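You operate a simulated robot arm through the tools that you are given. There is no shell and no other tool.

Carry out the task below with a simulated robot arm. There is one attempt and no reset: what you move stays moved.

## Task
Set both flanges of the empty beam to about 20 cm and lock them.

Only the result counts: the job must be done as asked and must still hold three seconds after the hand-in. Knocking over, shifting, dropping, spilling or breaking anything else fails it.

## Robot
A 7-joint arm with a three-finger gripper, fixed in place. Base frame: the origin is at the foot of the arm, x ahead of it, y to its left, z up. Readings come in mm, degrees, newtons and seconds.
Its first joint turns from -166.0 to 166.0 degrees. Payload 2.69 kg.
Tool frame: the origin (TCP) lies between the finger pads and is the grasp point; the fingertips stand 29 mm ahead of it; z points along the fingers, y is the line along which they close. Largest opening 120 mm; the body of the gripper starts 78 mm behind the TCP.
Orientation is that of the tool frame in the base frame, as a unit quaternion [w, x, y, z]. With the fingers straight down and closing along the base's y, the tool's x points along the base's -x, its y along +y and its z along -z.

## Interface
- The arm moves only by the tool apply_moves. Its argument "motion" is a list of rows, each a list of 2 entries, a list of its own where there are three numbers: the shift along the base's x, y, z in m, then the turn, a rotation vector about the base's x, y, z in degrees. In form: [[[x, y, z], [rx, ry, rz]], ...]. A call has 1 to 20 rows; each row shifts and turns the commanded pose from where the row before left it. "hand" is the finger opening in m, from 0 to 0.12, set as the call begins (left out, the last holds). A row lasts 0.2 s, in which the tool goes at most 50 mm and 8.6 degrees; a call with a longer step from one row to the next is refused whole, and so is a gripper value outside its range. A pose out of reach is approached as far as the arm can. The call stops where the force on the tool passes 40 N (or 10 N more than at its start, if that is more) or the arm is blocked; 0.2 s more then pass. The fingers move at their own pace and stop on an object; they squeeze with about 31 N. The grip force told is the motor's: it shows also when the fingers shut on nothing. Time passes only in rows, and 0.2 s behind the last, so rows that do not move let the fingers close. The reply holds the time, the measured pose of the TCP, the force on the tool along the base axes, the opening and the grip force, in the units named above and with some noise, with the torque about the TCP (base axes, N m) and any sound that the robot's microphone picked up.
- Cameras (640 x 400 px; columns grow to the right, rows downward): "scene" is fixed at [218.2, -651.6, 1517.4]; the picture's right is [0.89, -0.46, 0.00], its down [-0.39, -0.75, -0.53] and it looks along [0.25, 0.47, -0.85] (base axes); focal length 296 px, centre (320, 200). "wrist" rides on the gripper at [63, 0, -104] in the tool frame; the picture's right is [0.01, 1.00, 0.00], its down [-0.83, 0.00, -0.56] and it looks along [-0.56, 0.00, 0.83] (tool axes); focal length 275 px, centre (320, 200). There is no depth. A picture from a camera that has moved, and an enlarged one, comes with that camera's place and axes in the base frame and with its lens.
- camera(camera): a new picture of that camera. No time passes.
- slide_trunk(by): slides the trunk up (or, below 0, down) by that many mm; the arm rides with it, the base frame stays. It gives what a move gives, with no picture.
- inspect(camera, box): a new picture of the part [left, top, right, bottom] of that camera's present view, enlarged. No time passes.
- sign_off(): hands the job in; it is judged then, once.

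Nothing tells you positions but the pictures and the camera data. Unless the task says otherwise, let go and move clear before handing in.

The tools are called after ">>>" as a command line: name --argument value ..., lists and objects as JSON in quotes. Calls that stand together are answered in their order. apply_moves: Moves the arm, as the interface text tells. Its arguments: {"type":"object","properties":{"motion":{"type":"array","items":{"type":"array"}},"hand":{"type":"number"}},"required":["motion"]} The other tools are called the same way: slide_trunk (by) slides the trunk up or down; camera (camera) takes a picture; inspect (camera, box) takes an enlarged picture of a part of a camera's view; sign_off () hands the job in.

At the start:

```text
clock: 0.0
eef_pos: [395.3, -324.2, 1174.0]
ee_rot: [-0.001, 0.0, 1.0, 0.0]
ft_force: [0.9, 0.4, -1.1]
moment: [0.0, -0.03, 0.02]
opening: 119.8
gripper_force: 0.1
trunk travel left (down, up): [-400.0, 186.0]
```

scene: 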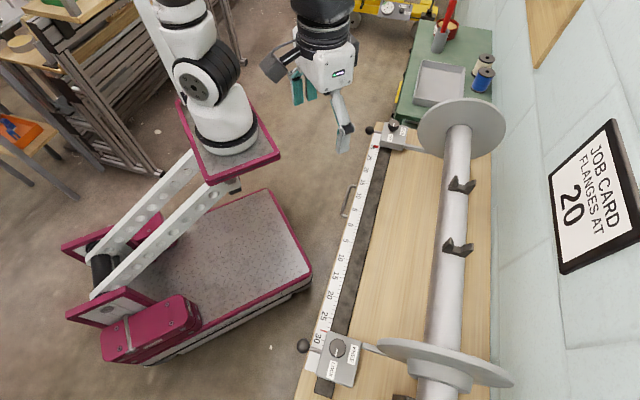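
wrist: 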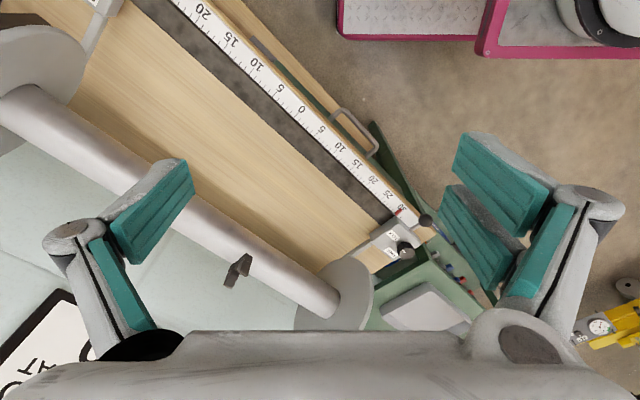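

I see a beam with two flanges, each riding on a carriage with a lock knob along a ruler that reads outward from 0. The job card says 20. I'll look closer before moving.

>>> inspect --camera "scene" --box '[280, 310, 440, 400]'

>>> inspect --camera "scene" --box '[340, 90, 500, 190]'

>>> inspect --camera "scene" --box '[290, 180, 450, 280]'

>>> inspect --camera "wrist" --box '[320, 160, 480, 300]'

>>> inspect --camera "wrist" --box '[0, 0, 260, 160]'

```text
4.00 times, centred on (360, 355) of scene
camera zoom: at [218.2, -651.6, 1517.4], right [0.89, -0.46, 0.0], down [-0.39, -0.75, -0.53], along [0.25, 0.47, -0.85], focal length 1183 px, centre (160, -420)
```

zoom: 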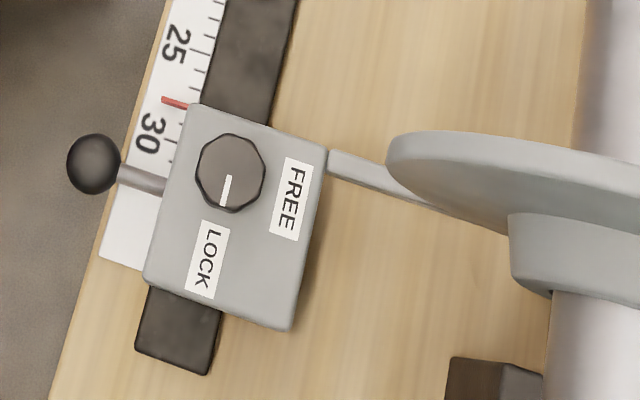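

```text
4.00 times, centred on (420, 140) of scene
camera zoom: at [218.2, -651.6, 1517.4], right [0.89, -0.46, 0.0], down [-0.39, -0.75, -0.53], along [0.25, 0.47, -0.85], focal length 1183 px, centre (-80, 440)
```

zoom: 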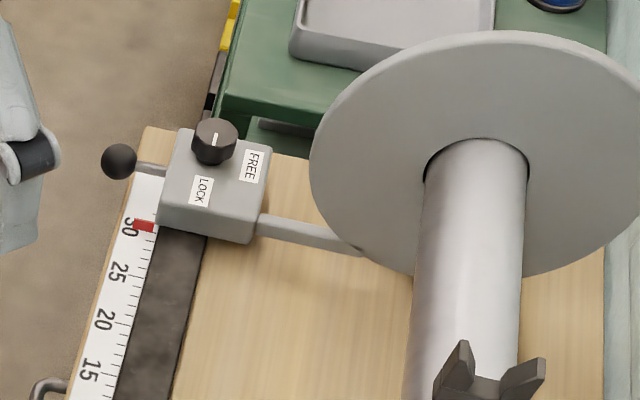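

```text
4.00 times, centred on (370, 230) of scene
camera zoom: at [218.2, -651.6, 1517.4], right [0.89, -0.46, 0.0], down [-0.39, -0.75, -0.53], along [0.25, 0.47, -0.85], focal length 1183 px, centre (120, 80)
```

zoom: 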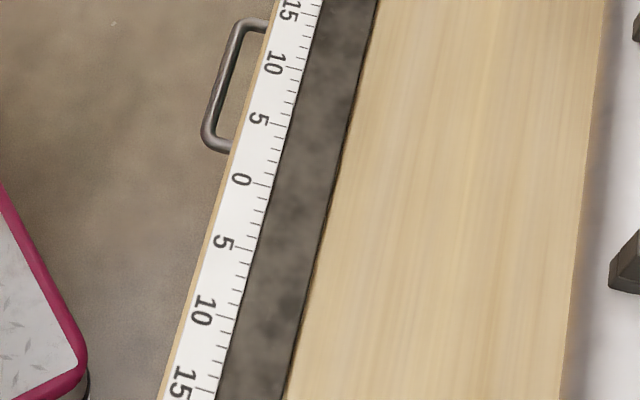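

```text
2.86 times, centred on (400, 230) of wrist
camera zoom: at [332.6, -324.8, 1276.7], right [-0.01, 1.0, 0.0], down [0.83, 0.0, 0.56], along [0.56, 0.0, -0.83], focal length 786 px, centre (91, 114)
```

zoom: 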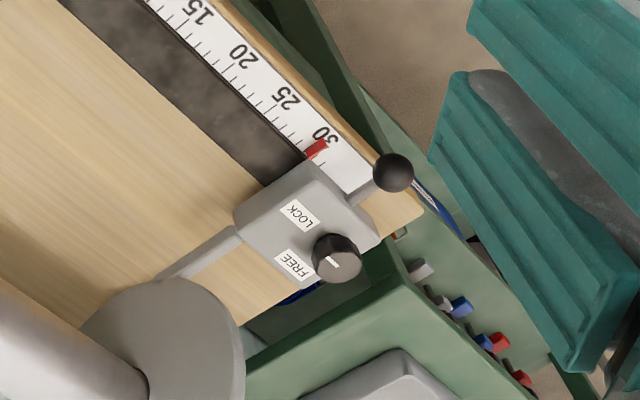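

```text
2.46 times, centred on (130, 80) of wrist
camera zoom: at [332.6, -324.8, 1276.7], right [-0.01, 1.0, 0.0], down [0.83, 0.0, 0.56], along [0.56, 0.0, -0.83], focal length 678 px, centre (788, 495)
```

zoom: 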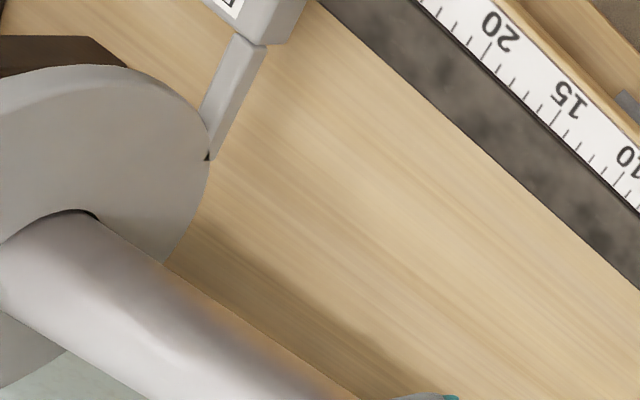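

Both carriages show a red pointer at about 30 and 28.5 on a cm scale, so both must move inward to 20. I place the ruler at z≈0.79 m. I'm turning the wrist square to the beam and moving over the far carriage to see its knob and label.

>>> apply_moves --motion '[[[0.02, 0.0345, 0], [0, 0, -4.5]], [[0.02, 0.0345, 0], [0, 0, -4.5]], [[0.02, 0.0345, 0], [0, 0, -4.5]], [[0.02, 0.0345, 0], [0, 0, -4.5]], [[0.02, 0.0345, 0], [0, 0, -4.5]], [[0.02, 0.0345, 0], [0, 0, -4.5]], [[0.02, 0.0345, 0], [0, 0, -4.5]], [[0.02, 0.0345, 0], [0, 0, -4.5]], [[0.02, 0.0345, 0], [0, 0, -4.5]], [[0.02, 0.0345, 0], [0, 0, -4.5]]]' --hand 0.12

>>> camera --camera "wrist"

>>> camera --camera "scene"

```text
clock: 2.2
eef_pos: [594.2, 21.4, 1174.5]
ee_rot: [0.001, 0.383, 0.924, 0.0]
ft_force: [-0.8, 0.4, -0.2]
moment: [0.01, -0.02, -0.03]
opening: 119.9
gripper_force: 0.1
trunk travel left (down, up): [-400.0, 186.0]
```

```text
taken
camera wrist: at [550.4, 65.7, 1276.7], right [0.7, 0.71, 0.0], down [0.59, -0.59, 0.56], along [0.39, -0.39, -0.83], focal length 275 px, centre (320, 200)
```

wrist: 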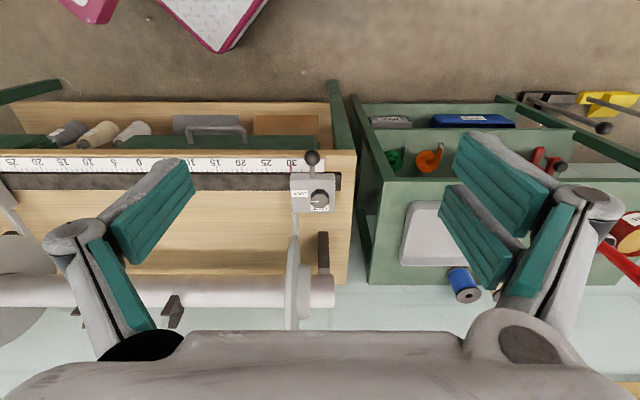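

```text
taken
```

scene: 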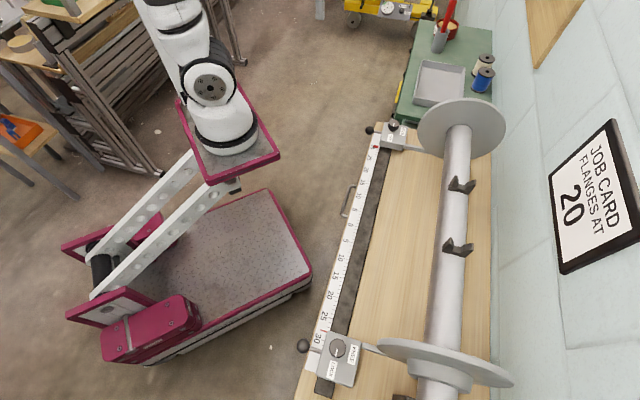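

The wrist camera now sees the far carriage, aligned with the beam. I'll zoom in on it.

>>> inspect --camera "wrist" --box '[260, 140, 360, 220]'

>>> inspect --camera "wrist" --box '[200, 140, 380, 340]'

>>> inspect --camera "scene" --box '[360, 110, 420, 160]'

>>> inspect --camera "scene" --box '[300, 325, 370, 400]'

>>> inspect --camera "scene" --box '[540, 120, 640, 280]'

```text
5.00 times, centred on (310, 180) of wrist
camera zoom: at [550.4, 65.7, 1276.7], right [0.7, 0.71, 0.0], down [0.59, -0.59, 0.56], along [0.39, -0.39, -0.83], focal length 1376 px, centre (370, 300)
```

zoom: 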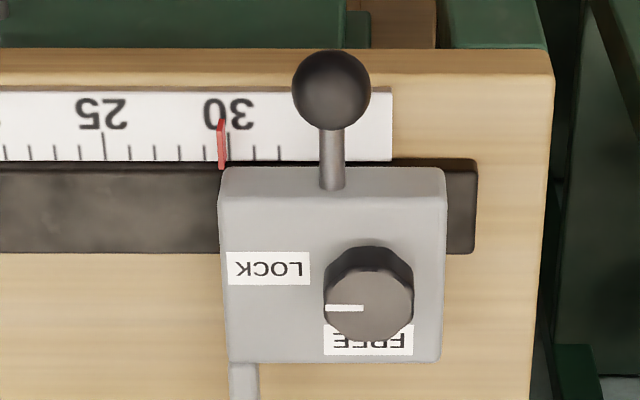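

```text
2.00 times, centred on (290, 240) of wrist
camera zoom: at [550.4, 65.7, 1276.7], right [0.7, 0.71, 0.0], down [0.59, -0.59, 0.56], along [0.39, -0.39, -0.83], focal length 551 px, centre (380, 120)
```

zoom: 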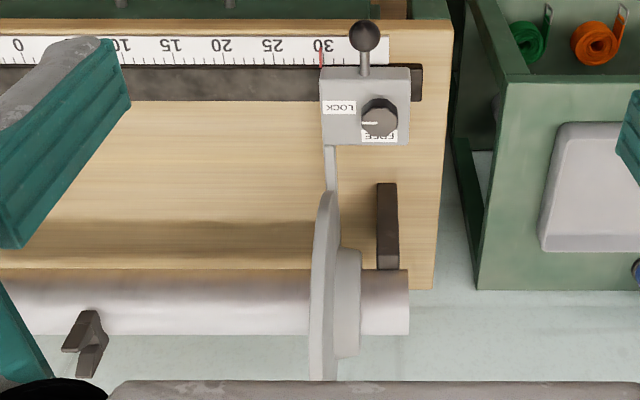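

```text
8.00 times, centred on (390, 135) of scene
camera zoom: at [218.2, -651.6, 1517.4], right [0.89, -0.46, 0.0], down [-0.39, -0.75, -0.53], along [0.25, 0.47, -0.85], focal length 2366 px, centre (-240, 720)
```

zoom: 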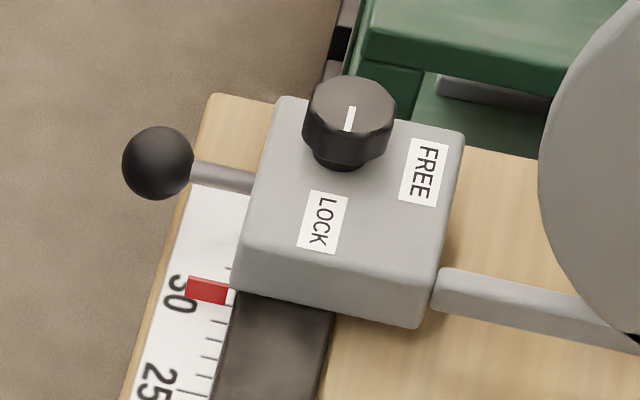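

```text
5.33 times, centred on (335, 362) of scene
camera zoom: at [218.2, -651.6, 1517.4], right [0.89, -0.46, 0.0], down [-0.39, -0.75, -0.53], along [0.25, 0.47, -0.85], focal length 1577 px, centre (240, -667)
```

zoom: 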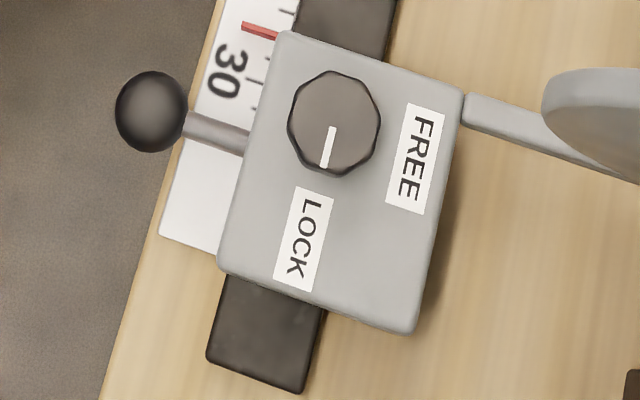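

```text
2.50 times, centred on (590, 200) of scene
camera zoom: at [218.2, -651.6, 1517.4], right [0.89, -0.46, 0.0], down [-0.39, -0.75, -0.53], along [0.25, 0.47, -0.85], focal length 739 px, centre (-355, 200)
```

zoom: 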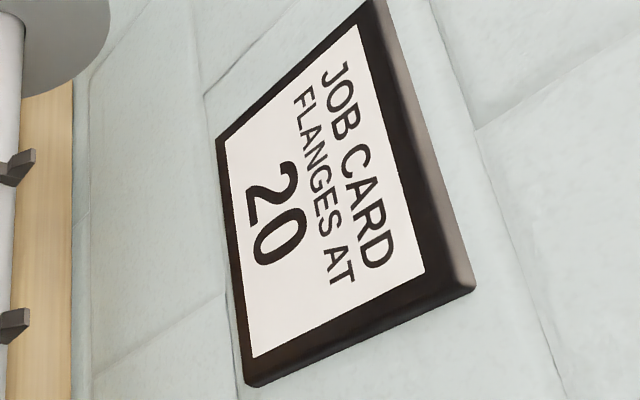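

Both knobs point at LOCK, and FREE lies 90° anticlockwise from above. The far knob should be near (753, -138, top z≈848). I'll turn the tool 90° so the gripper body stays clear of the flange, and move above the knob.

>>> apply_moves --motion '[[[0.0, 0.0, 0], [0, 0, -8.2]], [[0.0, 0.0, 0], [0, 0, -8.2]], [[0.016, -0.016, -0.01], [0, 0, -8.2]], [[0.016, -0.016, -0.01], [0, 0, -8.2]], [[0.016, -0.016, -0.02], [0, 0, -8.2]], [[0.016, -0.016, -0.02], [0, 0, -8.2]], [[0.016, -0.016, -0.02], [0, 0, -8.2]], [[0.016, -0.016, -0.02], [0, 0, -8.2]], [[0.016, -0.016, -0.02], [0, 0, -8.2]], [[0.016, -0.016, -0.02], [0, 0, -8.2]], [[0.016, -0.016, -0.02], [0, 0, -8.0]], [[0.015, -0.015, -0.02], [0, 0, 0]]]' --hand 0.07

>>> camera --camera "wrist"

>>> camera --camera "scene"

```text
clock: 4.8
eef_pos: [755.5, -138.9, 993.4]
ee_rot: [0.0, 0.924, 0.383, 0.0]
ft_force: [0.0, 0.0, 0.0]
moment: [0.0, -0.03, -0.01]
opening: 70.1
gripper_force: 0.0
trunk travel left (down, up): [-400.0, 186.0]
```

```text
taken
camera wrist: at [800.2, -94.1, 1096.8], right [0.71, -0.7, 0.0], down [-0.59, -0.59, 0.56], along [-0.39, -0.4, -0.83], focal length 275 px, centre (320, 200)
```

wrist: 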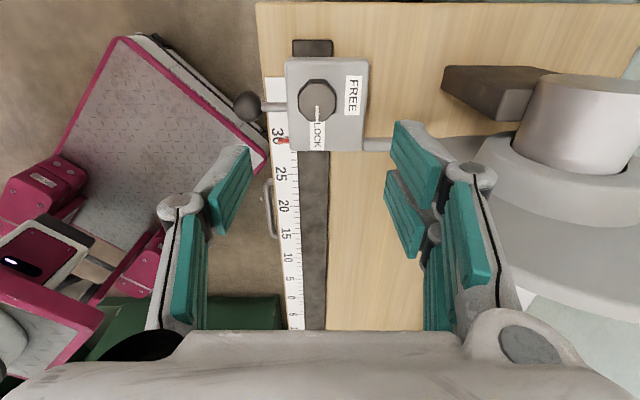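

```text
taken
```

scene: 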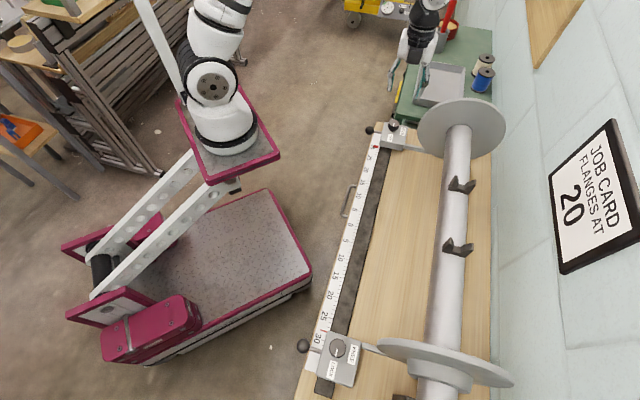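

The tool is above the far knob with the camera clear of the flange. I'll zoom to check centring.

>>> inspect --camera "wrist" --box '[250, 40, 410, 160]'

```text
3.33 times, centred on (330, 100) of wrist
camera zoom: at [800.2, -94.1, 1096.8], right [0.71, -0.7, 0.0], down [-0.59, -0.59, 0.56], along [-0.39, -0.4, -0.83], focal length 918 px, centre (287, 533)
```

zoom: 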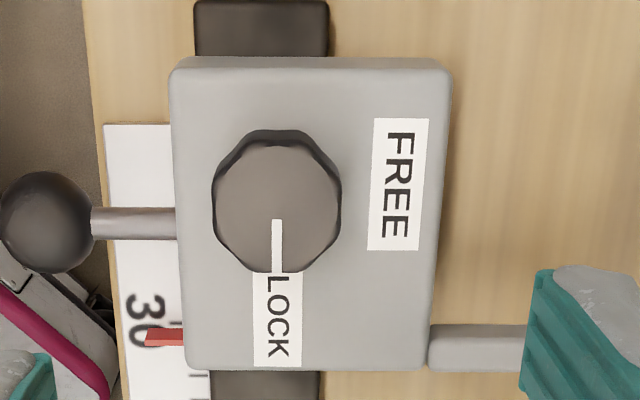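

The knob is about 34 mm across, centred near s=435.6, p=629.7, so I need a 2 mm correction. I'll descend with the fingers straddling it, not yet closing.

>>> apply_moves --motion '[[[-0.0022, 0.0016, -0.03], [0, 0, 0]], [[0, 0, -0.03], [0, 0, 0]], [[0, 0, -0.03], [0, 0, 0]], [[0, 0, -0.02], [0, 0, 0]], [[0, 0, -0.01], [0, 0, 0]], [[0, 0, -0.008], [0, 0, 0]], [[0, 0, 0], [0, 0, 0]]]' --hand 0.056

>>> camera --camera "wrist"

>>> inspect --camera "scene" --box '[350, 60, 510, 160]'

```text
clock: 6.4
eef_pos: [753.3, -136.6, 867.3]
ee_rot: [-0.001, 0.924, 0.383, 0.0]
ft_force: [0.0, 0.3, 0.7]
moment: [0.02, -0.01, -0.02]
opening: 56.2
gripper_force: 0.0
trunk travel left (down, up): [-400.0, 186.0]
```

```text
taken
camera wrist: at [797.2, -92.4, 968.9], right [0.71, -0.7, 0.0], down [-0.58, -0.59, 0.56], along [-0.39, -0.4, -0.83], focal length 275 px, centre (320, 200)
```

wrist: 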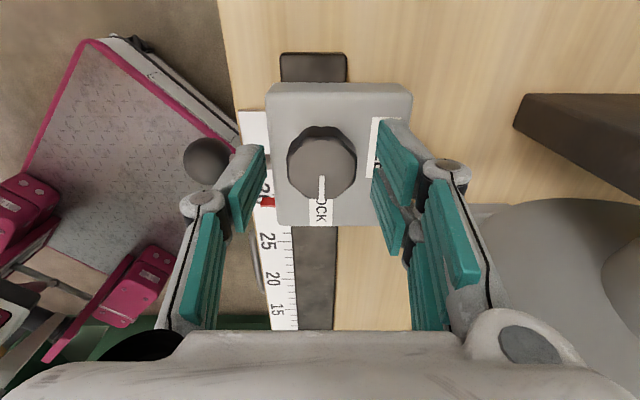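

```text
4.00 times, centred on (430, 110) of scene
camera zoom: at [218.2, -651.6, 1517.4], right [0.89, -0.46, 0.0], down [-0.39, -0.75, -0.53], along [0.25, 0.47, -0.85], focal length 1183 px, centre (-120, 560)
```

zoom: 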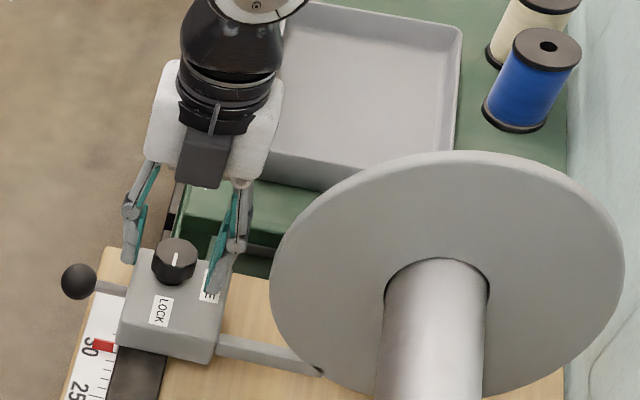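

The fingers straddle the knob and are well centred. I'm lowering a few mm and closing on it.

>>> apply_moves --motion '[[[0, 0, -0.003], [0, 0, 0]], [[0, 0, 0], [0, 0, 0]]]'

>>> apply_moves --motion '[[[0, 0, 0], [0, 0, 0]], [[0, 0, 0], [0, 0, 0]], [[0, 0, 0], [0, 0, 0]]]' --hand 0.0

>>> camera --camera "wrist"

```text
clock: 7.0
eef_pos: [752.7, -137.0, 863.9]
ee_rot: [0.0, 0.924, 0.383, -0.001]
ft_force: [0.1, -0.5, 0.5]
moment: [0.01, 0.01, 0.0]
opening: 56.0
gripper_force: 0.2
trunk travel left (down, up): [-400.0, 186.0]
```

```text
clock: 7.8
eef_pos: [752.2, -136.9, 863.7]
ee_rot: [0.0, 0.924, 0.383, 0.0]
ft_force: [4.2, -3.3, 2.5]
moment: [-0.16, -0.11, 0.01]
opening: 33.9
gripper_force: 44.6
trunk travel left (down, up): [-400.0, 186.0]
```

```text
taken
camera wrist: at [797.6, -92.6, 966.3], right [0.71, -0.7, 0.0], down [-0.59, -0.59, 0.56], along [-0.39, -0.4, -0.83], focal length 275 px, centre (320, 200)
```

wrist: 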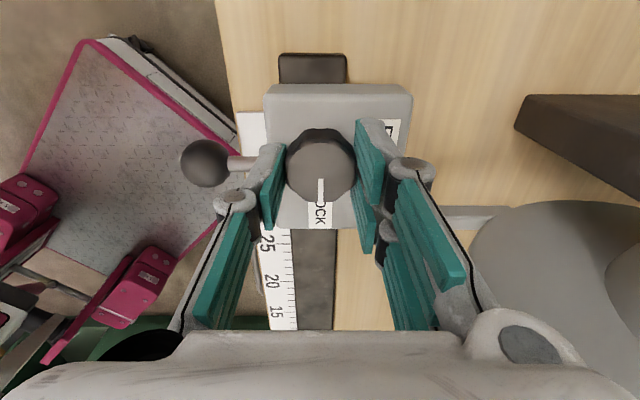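

I have the knob at 33.9 mm. Next I turn it anticlockwise toward FREE, starting with 30° to feel the torque.

>>> apply_moves --motion '[[[0, 0, 0], [0, 0, 6]], [[0, 0, 0], [0, 0, 6]], [[0, 0, 0], [0, 0, 6]], [[0, 0, 0], [0, 0, 6]], [[0, 0, 0], [0, 0, 6]]]'

>>> camera --camera "wrist"

```text
clock: 9.0
eef_pos: [754.8, -138.4, 863.0]
ee_rot: [0.001, 0.792, 0.61, 0.0]
ft_force: [10.7, -10.2, 11.2]
moment: [0.4, -0.33, -0.05]
opening: 33.8
gripper_force: 44.7
trunk travel left (down, up): [-400.0, 186.0]
```

```text
taken
camera wrist: at [769.2, -76.6, 966.2], right [0.97, -0.25, 0.0], down [-0.21, -0.8, 0.56], along [-0.14, -0.54, -0.83], focal length 275 px, centre (320, 200)
```

wrist: 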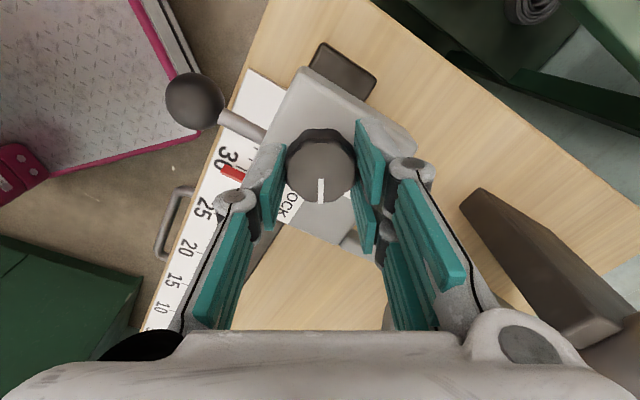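

The knob follows the hand and the torque is small. A side force is building, so I'll nudge about 1.5 mm toward +p while continuing to turn.

>>> apply_moves --motion '[[[0.001, -0.001, 0], [0, 0, 6]], [[0, 0, 0], [0, 0, 6]], [[0, 0, 0], [0, 0, 6]], [[0, 0, 0], [0, 0, 6]], [[0, 0, 0], [0, 0, 6]]]'

```text
clock: 10.2
eef_pos: [753.0, -137.7, 862.9]
ee_rot: [0.0, 0.608, 0.794, 0.001]
ft_force: [11.1, -7.6, 14.3]
moment: [0.06, -0.3, -0.01]
opening: 33.9
gripper_force: 45.4
trunk travel left (down, up): [-400.0, 186.0]
```

The turn is now 60°, with upward force growing slightly. I'll ease up 1 mm and finish the last 30°.

>>> apply_moves --motion '[[[0.0005, -0.0005, 0.001], [0, 0, 6]], [[0, 0, 0], [0, 0, 6]], [[0, 0, 0], [0, 0, 6]], [[0, 0, 0], [0, 0, 6]], [[0, 0, 0], [0, 0, 6]]]'

>>> camera --camera "wrist"

>>> inspect --camera "scene" --box '[350, 60, 510, 160]'

```text
clock: 11.4
eef_pos: [753.2, -138.8, 863.5]
ee_rot: [-0.001, 0.382, 0.924, 0.0]
ft_force: [8.4, -4.6, -0.4]
moment: [-0.24, -0.34, -0.25]
opening: 33.8
gripper_force: 45.1
trunk travel left (down, up): [-400.0, 186.0]
```

```text
taken
camera wrist: at [709.1, -94.1, 966.2], right [0.7, 0.71, 0.0], down [0.59, -0.58, 0.56], along [0.4, -0.39, -0.83], focal length 275 px, centre (320, 200)
```

wrist: 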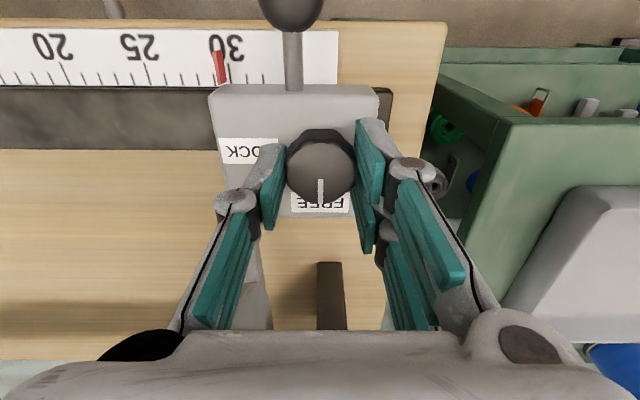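

```text
4.00 times, centred on (430, 110) of scene
camera zoom: at [218.2, -651.6, 1517.4], right [0.89, -0.46, 0.0], down [-0.39, -0.75, -0.53], along [0.25, 0.47, -0.85], focal length 1183 px, centre (-120, 560)
```

zoom: 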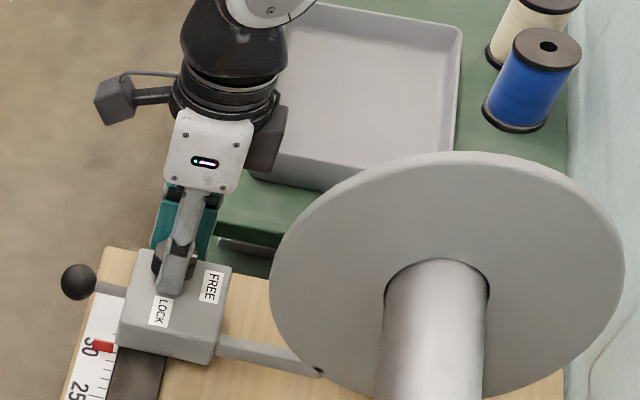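

The mark now points at FREE. I'll drag the carriage inward along the ruler, trying a small step first.

>>> apply_moves --motion '[[[-0.0035, -0.0035, 0], [0, 0, 0]], [[-0.0035, -0.0035, 0], [0, 0, 0]], [[-0.0035, -0.0035, 0], [0, 0, 0]]]'

>>> inspect --camera "wrist" --box '[160, 10, 360, 130]'

```text
clock: 12.2
eef_pos: [743.5, -148.7, 864.3]
ee_rot: [-0.002, 0.383, 0.924, 0.0]
ft_force: [4.7, -3.1, -4.2]
moment: [-0.58, -0.81, -0.02]
opening: 33.8
gripper_force: 45.4
trunk travel left (down, up): [-400.0, 186.0]
```

```text
3.20 times, centred on (260, 70) of wrist
camera zoom: at [698.4, -104.9, 966.2], right [0.7, 0.71, 0.0], down [0.59, -0.59, 0.55], along [0.39, -0.39, -0.83], focal length 881 px, centre (512, 616)
```

zoom: 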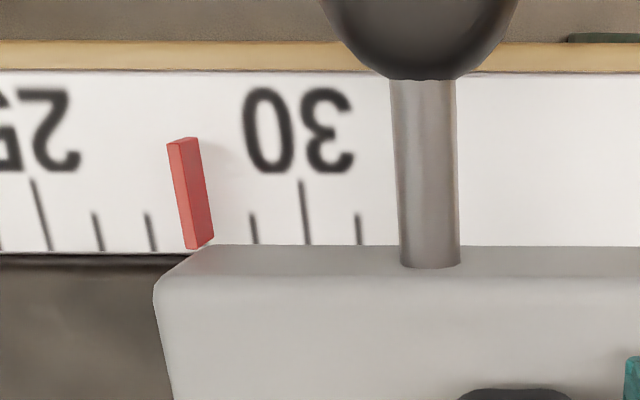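

The carriage slides easily and the pointer is near 28.3. I'll move another 79 mm inward and re-read.

>>> apply_moves --motion '[[[-0.007, -0.007, 0], [0, 0, 0]], [[-0.007, -0.007, 0], [0, 0, 0]], [[-0.007, -0.007, 0], [0, 0, 0]], [[-0.007, -0.007, 0], [0, 0, 0]], [[-0.007, -0.007, 0], [0, 0, 0]], [[-0.007, -0.007, 0], [0, 0, 0]], [[-0.007, -0.007, 0], [0, 0, 0]], [[-0.007, -0.007, 0], [0, 0, 0]], [[0, 0, 0], [0, 0, 0]]]'

>>> inspect --camera "wrist" --box '[160, 10, 360, 130]'

>>> inspect --camera "scene" --box '[330, 120, 430, 190]'

```text
clock: 14.2
eef_pos: [686.3, -206.3, 863.7]
ee_rot: [-0.001, 0.383, 0.924, -0.001]
ft_force: [-4.2, -1.2, -18.3]
moment: [-0.4, -0.18, -0.01]
opening: 34.0
gripper_force: 45.5
trunk travel left (down, up): [-400.0, 186.0]
```

```text
3.20 times, centred on (260, 70) of wrist
camera zoom: at [642.2, -161.2, 966.4], right [0.7, 0.71, 0.0], down [0.59, -0.59, 0.55], along [0.39, -0.39, -0.83], focal length 881 px, centre (512, 616)
```

zoom: 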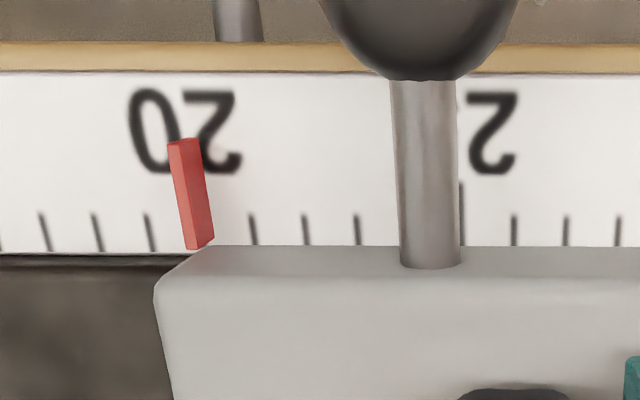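

```text
5.71 times, centred on (380, 155) of scene
camera zoom: at [218.2, -651.6, 1517.4], right [0.89, -0.46, 0.0], down [-0.39, -0.75, -0.53], along [0.25, 0.47, -0.85], focal length 1690 px, centre (-23, 457)
```

zoom: 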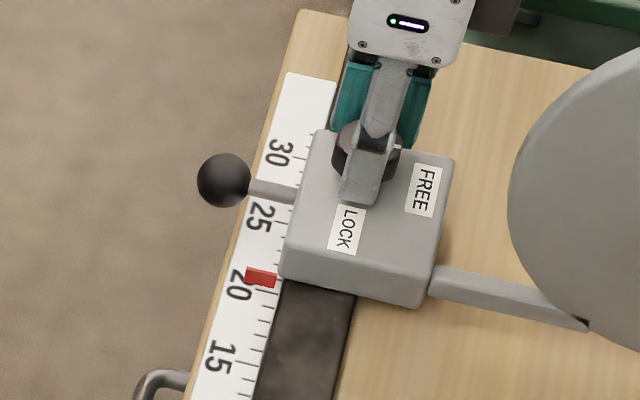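

The pointer is close to 20. I'll zoom more to account for parallax.

>>> inspect --camera "scene" --box '[362, 155, 392, 180]'

>>> inspect --camera "wrist" --box '[190, 30, 260, 95]'

```text
16.00 times, centred on (377, 168) of scene
camera zoom: at [218.2, -651.6, 1517.4], right [0.89, -0.46, 0.0], down [-0.39, -0.75, -0.53], along [0.25, 0.47, -0.85], focal length 4732 px, centre (-592, 720)
```

zoom: 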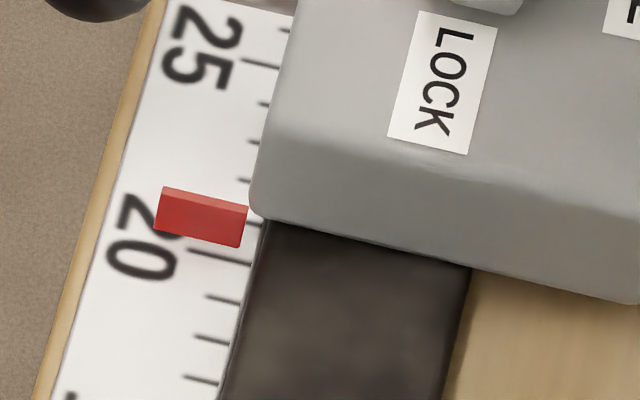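

```text
6.15 times, centred on (225, 62) of wrist
camera zoom: at [642.2, -161.2, 966.4], right [0.7, 0.71, 0.0], down [0.59, -0.59, 0.55], along [0.39, -0.39, -0.83], focal length 1694 px, centre (905, 1046)
```

zoom: 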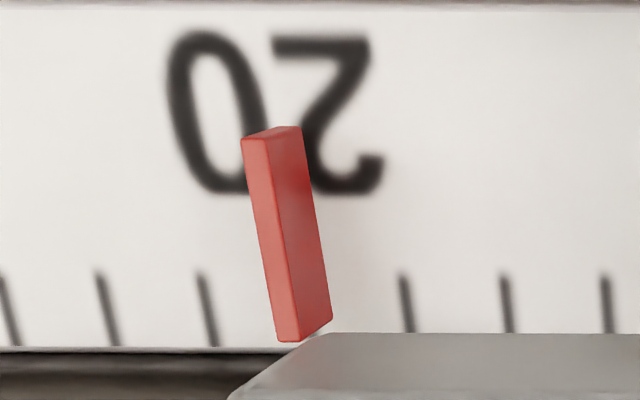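

My parallax-corrected reading is about 20.2. I'll nudge 2 mm further, then check before locking.

>>> apply_moves --motion '[[[-0.0014, -0.0014, -0.0006], [0, 0, 0]], [[0, 0, 0], [0, 0, 0]]]'

>>> inspect --camera "wrist" --box '[190, 30, 260, 95]'

>>> inspect --camera "scene" --box '[362, 155, 392, 180]'

```text
clock: 14.8
eef_pos: [684.7, -205.5, 862.9]
ee_rot: [0.0, 0.383, 0.924, 0.001]
ft_force: [-0.4, 3.8, -8.0]
moment: [0.94, 0.54, 0.02]
opening: 33.5
gripper_force: 45.1
trunk travel left (down, up): [-400.0, 186.0]
```

```text
6.15 times, centred on (225, 62) of wrist
camera zoom: at [641.5, -161.6, 966.3], right [0.7, 0.71, 0.0], down [0.59, -0.58, 0.56], along [0.39, -0.39, -0.83], focal length 1694 px, centre (905, 1046)
```

zoom: 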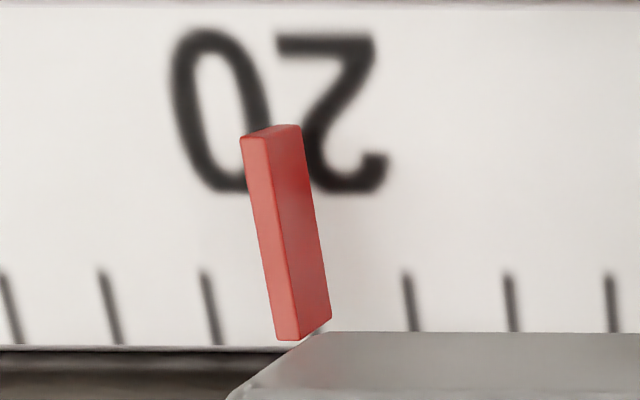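

```text
16.00 times, centred on (377, 168) of scene
camera zoom: at [218.2, -651.6, 1517.4], right [0.89, -0.46, 0.0], down [-0.39, -0.75, -0.53], along [0.25, 0.47, -0.85], focal length 4732 px, centre (-592, 720)
```

zoom: 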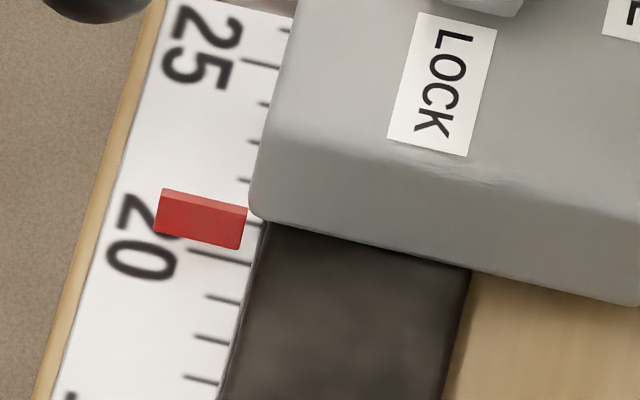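

The carriage sits at about 20.1–20.2, within a couple of mm. I'm turning the knob clockwise back to LOCK.

>>> apply_moves --motion '[[[0, 0, 0], [0, 0, -6]], [[0, 0, 0], [0, 0, -6]], [[0, 0, 0], [0, 0, -6]], [[0, 0, 0], [0, 0, -6]], [[0, 0, 0], [0, 0, -6]], [[0, 0, 0], [0, 0, -6]], [[0, 0, 0], [0, 0, -6]]]'

```text
clock: 16.4
eef_pos: [684.7, -206.1, 864.4]
ee_rot: [0.0, 0.689, 0.724, 0.0]
ft_force: [-6.1, 6.0, 3.8]
moment: [-0.14, 0.14, 0.01]
opening: 33.8
gripper_force: 44.7
trunk travel left (down, up): [-400.0, 186.0]
```

The knob is 42° into the turn with low forces, so I'm continuing to LOCK.

>>> apply_moves --motion '[[[0, 0, 0], [0, 0, -6]], [[0, 0, 0], [0, 0, -6]], [[0, 0, 0], [0, 0, -6]], [[0, 0, 0], [0, 0, -6]], [[0, 0, 0], [0, 0, -6]], [[0, 0, 0], [0, 0, -6]], [[0, 0, 0], [0, 0, -6]], [[0, 0, 0], [0, 0, -6]], [[0, 0, 0], [0, 0, 0]]]'

>>> camera --camera "wrist"

>>> inspect --camera "scene" --box '[350, 110, 450, 190]'

```text
clock: 18.4
eef_pos: [685.2, -205.5, 863.7]
ee_rot: [-0.001, 0.924, 0.383, 0.0]
ft_force: [-9.4, 8.7, 4.6]
moment: [0.44, 0.24, 0.01]
opening: 33.8
gripper_force: 44.9
trunk travel left (down, up): [-400.0, 186.0]
```

```text
taken
camera wrist: at [729.9, -161.0, 966.2], right [0.71, -0.7, 0.0], down [-0.58, -0.59, 0.56], along [-0.39, -0.39, -0.83], focal length 275 px, centre (320, 200)
```

wrist: 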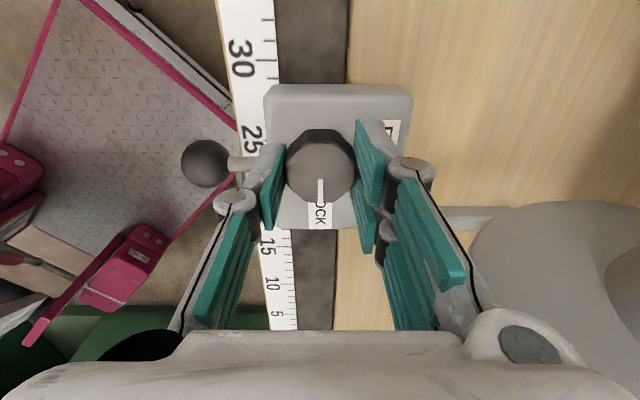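

```text
5.00 times, centred on (400, 150) of scene
camera zoom: at [218.2, -651.6, 1517.4], right [0.89, -0.46, 0.0], down [-0.39, -0.75, -0.53], along [0.25, 0.47, -0.85], focal length 1479 px, centre (-80, 450)
```

zoom: 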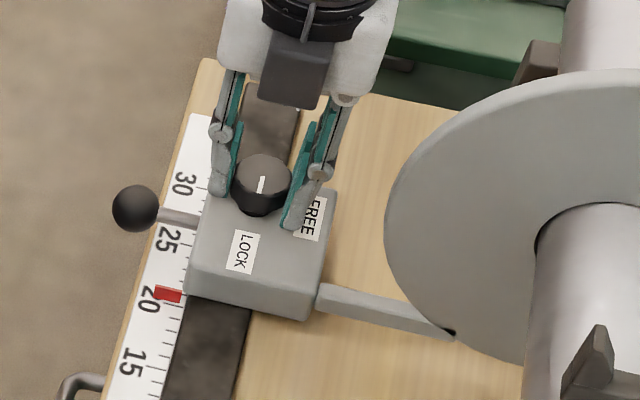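

The mark is back at LOCK. I'll gently tug 2 mm along the ruler to confirm it holds.

>>> apply_moves --motion '[[[0.0014, 0.0014, 0], [0, 0, 0]], [[0.0014, 0.0014, 0], [0, 0, 0]]]'

>>> inspect --camera "scene" --box '[362, 155, 392, 180]'

>>> apply_moves --motion '[[[-0.0014, -0.0014, 0], [0, 0, 0]], [[-0.0014, -0.0014, 0], [0, 0, 0]]]'

>>> inspect --camera "scene" --box '[362, 155, 392, 180]'

```text
clock: 19.0
eef_pos: [685.0, -204.3, 862.9]
ee_rot: [0.0, 0.924, 0.382, -0.003]
ft_force: [-27.7, -4.1, 5.0]
moment: [0.23, 0.51, 0.08]
opening: 34.1
gripper_force: 45.2
trunk travel left (down, up): [-400.0, 186.0]
```

```text
16.00 times, centred on (377, 168) of scene
camera zoom: at [218.2, -651.6, 1517.4], right [0.89, -0.46, 0.0], down [-0.39, -0.75, -0.53], along [0.25, 0.47, -0.85], focal length 4732 px, centre (-592, 720)
```

zoom: 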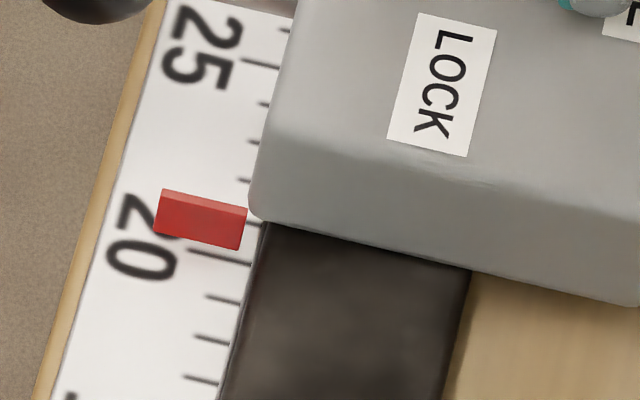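

```text
clock: 19.6
eef_pos: [686.2, -205.0, 863.6]
ee_rot: [0.0, 0.923, 0.384, 0.0]
ft_force: [-23.9, 1.8, 5.3]
moment: [-0.57, 1.16, 0.01]
opening: 33.6
gripper_force: 45.0
trunk travel left (down, up): [-400.0, 186.0]
```

```text
16.00 times, centred on (377, 168) of scene
camera zoom: at [218.2, -651.6, 1517.4], right [0.89, -0.46, 0.0], down [-0.39, -0.75, -0.53], along [0.25, 0.47, -0.85], focal length 4732 px, centre (-592, 720)
```

zoom: 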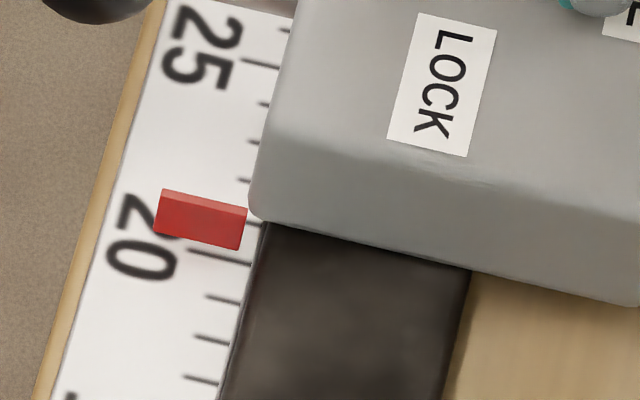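

The carriage holds against about 20 N of tug, so the far flange is locked. I'm letting go, lifting clear, and travelling along the beam to the near carriage.

>>> apply_moves --motion '[[[0, 0, 0], [0, 0, 0]], [[0, 0, 0], [0, 0, 0]], [[0, 0, 0.01], [0, 0, 0]], [[0, 0, 0.02], [0, 0, 0]], [[0, 0, 0.04], [0, 0, 0]], [[0, 0, 0.045], [0, 0, 0]], [[0, 0, 0.045], [0, 0, 0]]]' --hand 0.056

>>> inspect --camera "wrist" --box '[200, 20, 440, 200]'

```text
clock: 21.2
eef_pos: [686.9, -206.1, 1023.5]
ee_rot: [0.0, 0.924, 0.383, 0.0]
ft_force: [0.8, 0.3, -0.3]
moment: [0.01, 0.04, -0.01]
opening: 56.3
gripper_force: 0.1
trunk travel left (down, up): [-400.0, 186.0]
```

```text
2.22 times, centred on (320, 110) of wrist
camera zoom: at [731.7, -161.1, 1125.8], right [0.71, -0.7, 0.0], down [-0.58, -0.59, 0.56], along [-0.39, -0.4, -0.83], focal length 612 px, centre (320, 400)
```

zoom: 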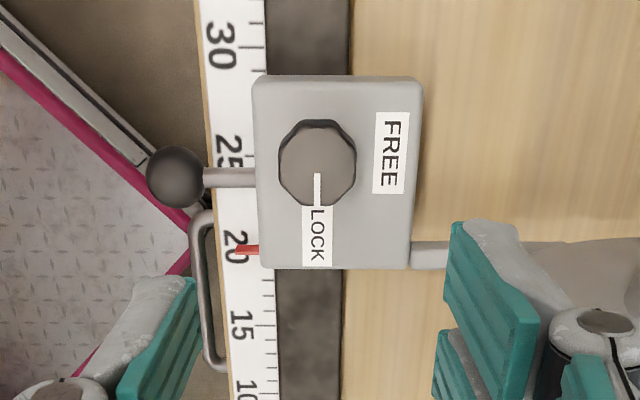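

The far side is done. I'm moving to above the near carriage and turning the tool back square to the beam.

>>> apply_moves --motion '[[[-0.029, -0.029, 0], [0, 0, 6]], [[-0.029, -0.029, 0], [0, 0, 6]], [[-0.029, -0.029, 0], [0, 0, 6]], [[-0.029, -0.029, 0], [0, 0, 6]], [[-0.029, -0.029, 0], [0, 0, 6]], [[-0.029, -0.029, 0], [0, 0, 6]], [[-0.029, -0.029, 0], [0, 0, 6]], [[-0.029, -0.029, 0], [0, 0, 6]], [[-0.029, -0.029, 0], [0, 0, 6]], [[-0.029, -0.029, 0], [0, 0, 6]], [[-0.029, -0.029, 0], [0, 0, 6]], [[-0.029, -0.029, 0], [0, 0, 6]], [[-0.029, -0.029, 0], [0, 0, 6]], [[-0.029, -0.029, 0], [0, 0, 6]], [[-0.006, -0.005, 0], [0, 0, 6]]]'

>>> camera --camera "wrist"

>>> camera --camera "scene"

```text
clock: 24.4
eef_pos: [272.9, -617.7, 1023.6]
ee_rot: [0.0, 0.382, 0.924, 0.0]
ft_force: [0.6, -0.1, -0.8]
moment: [-0.05, 0.01, -0.01]
opening: 55.9
gripper_force: 0.1
trunk travel left (down, up): [-400.0, 186.0]
```

```text
taken
camera wrist: at [229.1, -573.4, 1125.9], right [0.7, 0.71, 0.0], down [0.59, -0.58, 0.56], along [0.4, -0.39, -0.83], focal length 275 px, centre (320, 200)
```

wrist: 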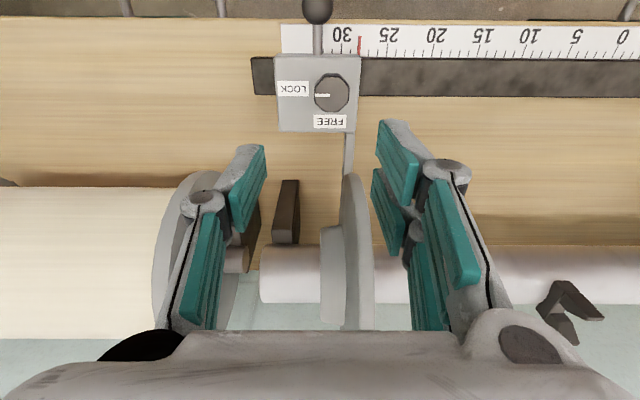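

```text
taken
```

scene: 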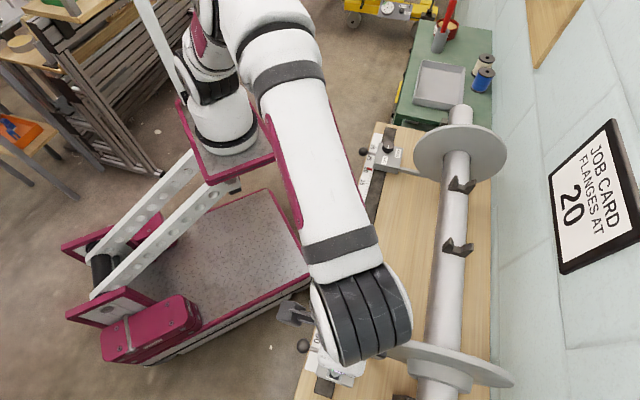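

There is a second, full beam farther out with its own flange, which I must keep clear of. I'll zoom on the near carriage.

>>> inspect --camera "wrist" --box '[240, 0, 400, 140]'

>>> inspect --camera "wrist" --box '[140, 130, 420, 340]'

```text
2.86 times, centred on (320, 70) of wrist
camera zoom: at [229.1, -573.4, 1125.9], right [0.7, 0.71, 0.0], down [0.59, -0.58, 0.56], along [0.4, -0.39, -0.83], focal length 786 px, centre (320, 571)
```

zoom: 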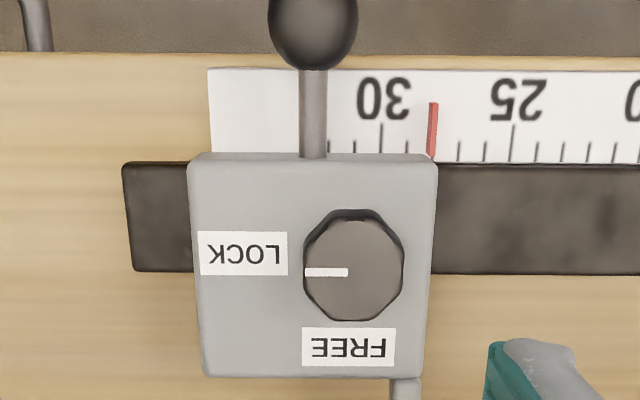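

```text
1.90 times, centred on (280, 235) of wrist
camera zoom: at [229.1, -573.4, 1125.9], right [0.7, 0.71, 0.0], down [0.59, -0.58, 0.56], along [0.4, -0.39, -0.83], focal length 524 px, centre (396, 133)
```

zoom: 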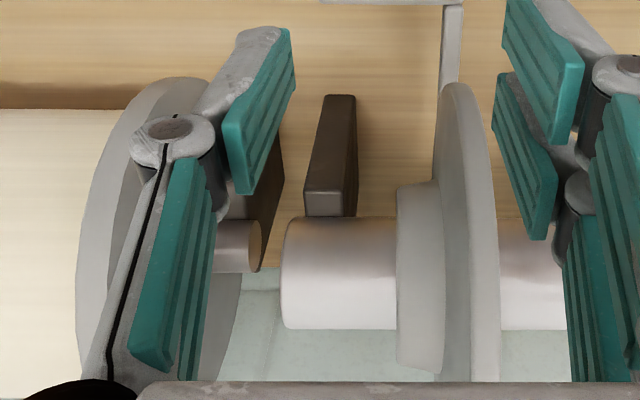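

I see the knob at about s=-232, p=631, closer to its flange than on the far side. A full 90° in one grip would put the gripper body within a few mm of the flange. I'll look at the knob facets to plan a two-step turn.

>>> inspect --camera "wrist" --box '[308, 62, 358, 122]'

```text
6.67 times, centred on (333, 92) of wrist
camera zoom: at [229.1, -573.4, 1125.9], right [0.7, 0.71, 0.0], down [0.59, -0.58, 0.56], along [0.4, -0.39, -0.83], focal length 1835 px, centre (233, 920)
```

zoom: 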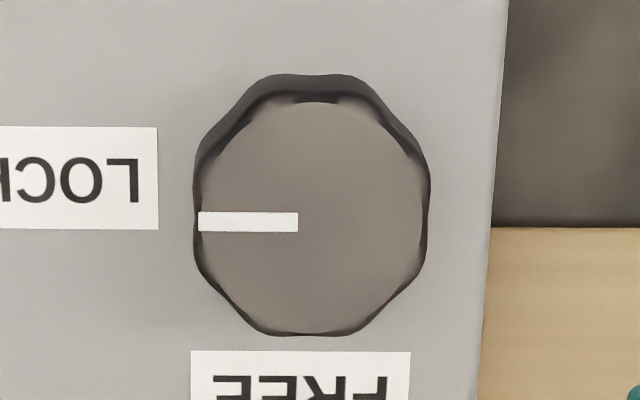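

The knob is an octagon with flats every 45°, so two 45° bites keep the gripper well clear of the flange. I'm centring over it and descending.

>>> apply_moves --motion '[[[0.0092, 0.0075, -0.02], [0, 0, 0]], [[0, 0, -0.03], [0, 0, 0]], [[0, 0, -0.03], [0, 0, 0]], [[0, 0, -0.03], [0, 0, 0]], [[0, 0, -0.02], [0, 0, 0]], [[0, 0, -0.015], [0, 0, 0]], [[0, 0, -0.008], [0, 0, 0]], [[0, 0, 0], [0, 0, 0]]]' --hand 0.056

>>> camera --camera "wrist"

>>> camera --camera "scene"

```text
clock: 26.2
eef_pos: [282.1, -610.1, 871.7]
ee_rot: [0.0, 0.383, 0.924, 0.0]
ft_force: [0.1, -1.2, 0.2]
moment: [-0.03, 0.05, -0.01]
opening: 55.8
gripper_force: 0.1
trunk travel left (down, up): [-400.0, 186.0]
```

```text
taken
camera wrist: at [238.3, -565.4, 972.9], right [0.7, 0.71, 0.0], down [0.59, -0.58, 0.56], along [0.4, -0.39, -0.83], focal length 275 px, centre (320, 200)
```

wrist: 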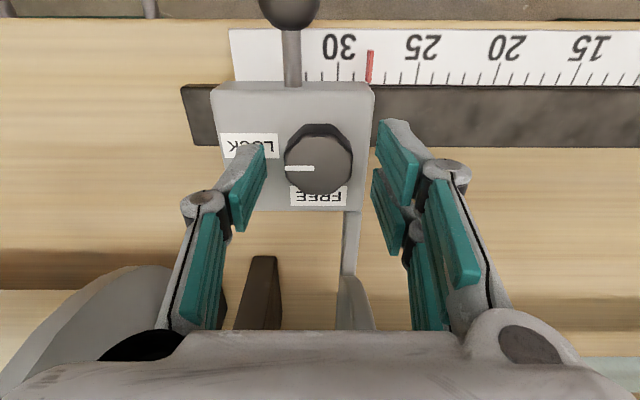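

```text
taken
```

scene: 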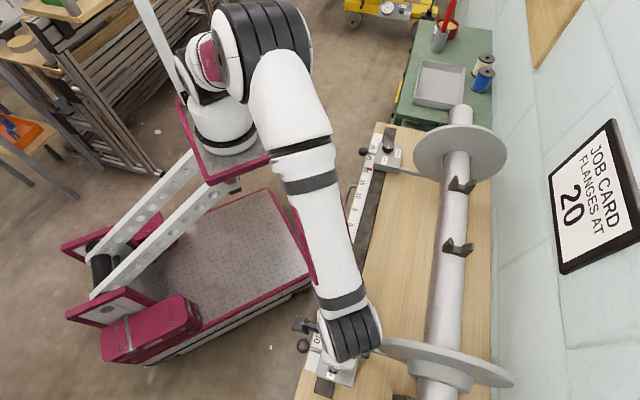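

The knob is centred. I'm lowering the last 8 mm and closing on the flats.

>>> apply_moves --motion '[[[0, 0, -0.005], [0, 0, 0]], [[0, 0, -0.003], [0, 0, 0]], [[0, 0, 0], [0, 0, 0]]]'

>>> apply_moves --motion '[[[0, 0, 0], [0, 0, 0]], [[0, 0, 0], [0, 0, 0]], [[0, 0, 0], [0, 0, 0]]]' --hand 0.0

```text
clock: 27.0
eef_pos: [282.7, -609.8, 862.2]
ee_rot: [0.0, 0.382, 0.924, 0.0]
ft_force: [-0.4, -0.1, -0.7]
moment: [0.01, 0.03, 0.0]
opening: 56.2
gripper_force: 0.0
trunk travel left (down, up): [-400.0, 186.0]
```

```text
clock: 27.8
eef_pos: [281.8, -611.1, 863.1]
ee_rot: [0.0, 0.382, 0.924, -0.001]
ft_force: [-3.7, -3.9, 1.4]
moment: [-0.21, 0.0, -0.01]
opening: 34.0
gripper_force: 44.9
trunk travel left (down, up): [-400.0, 186.0]
```

I have it at 34.0 mm. I'll turn the first 45° anticlockwise.

>>> apply_moves --motion '[[[-0.0003, -0.0003, 0], [0, 0, 5]], [[0, 0, 0], [0, 0, 5]], [[0, 0, 0], [0, 0, 5]], [[0, 0, 0], [0, 0, 5]], [[0, 0, 0], [0, 0, 5]], [[0, 0, 0], [0, 0, 5]], [[0, 0, 0], [0, 0, 5]], [[0, 0, 0], [0, 0, 5]], [[0, 0, 0], [0, 0, 5]]]'

>>> camera --camera "wrist"

```text
clock: 29.8
eef_pos: [282.5, -608.5, 862.2]
ee_rot: [0.0, -0.001, 1.0, 0.001]
ft_force: [0.1, 0.5, 6.9]
moment: [-0.11, -0.01, -0.02]
opening: 33.9
gripper_force: 44.5
trunk travel left (down, up): [-400.0, 186.0]
```

```text
taken
camera wrist: at [220.0, -610.3, 965.2], right [-0.01, 1.0, 0.0], down [0.83, 0.0, 0.56], along [0.56, 0.0, -0.83], focal length 275 px, centre (320, 200)
```

wrist: 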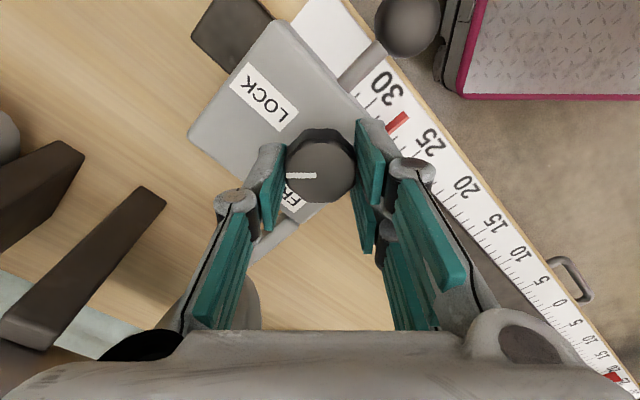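

The knob has turned 45°. I'm opening, swinging the hand back 45° around the knob, then checking it stayed put.

>>> apply_moves --motion '[[[0, 0, 0], [0, 0, 0]], [[0, 0, 0], [0, 0, 0]], [[0, 0, 0], [0, 0, -6]], [[0, 0, 0], [0, 0, -6.5]], [[0, 0, 0], [0, 0, -6.5]], [[0, 0, 0], [0, 0, -6.5]], [[0, 0, 0], [0, 0, -6.5]], [[0, 0, 0], [0, 0, -6.5]], [[0, 0, 0], [0, 0, -6.5]], [[0, 0, 0], [0, 0, 0]]]' --hand 0.058

>>> camera --camera "wrist"

```text
clock: 32.0
eef_pos: [283.1, -610.4, 863.0]
ee_rot: [0.0, 0.383, 0.924, -0.001]
ft_force: [-0.3, 0.1, -0.2]
moment: [-0.02, 0.03, -0.03]
opening: 58.2
gripper_force: 0.0
trunk travel left (down, up): [-400.0, 186.0]
```

```text
taken
camera wrist: at [238.2, -565.8, 964.9], right [0.7, 0.71, 0.0], down [0.59, -0.59, 0.56], along [0.39, -0.39, -0.83], focal length 275 px, centre (320, 200)
```

wrist: 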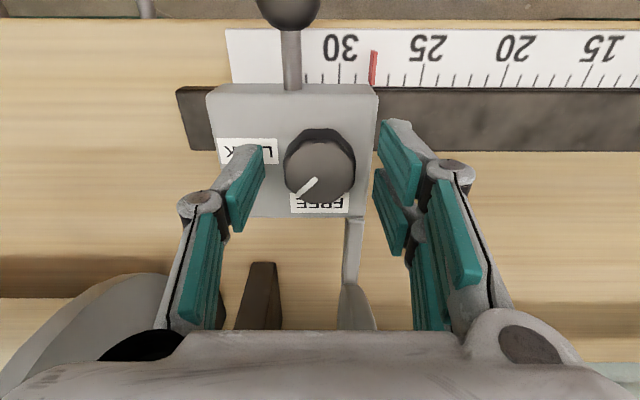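

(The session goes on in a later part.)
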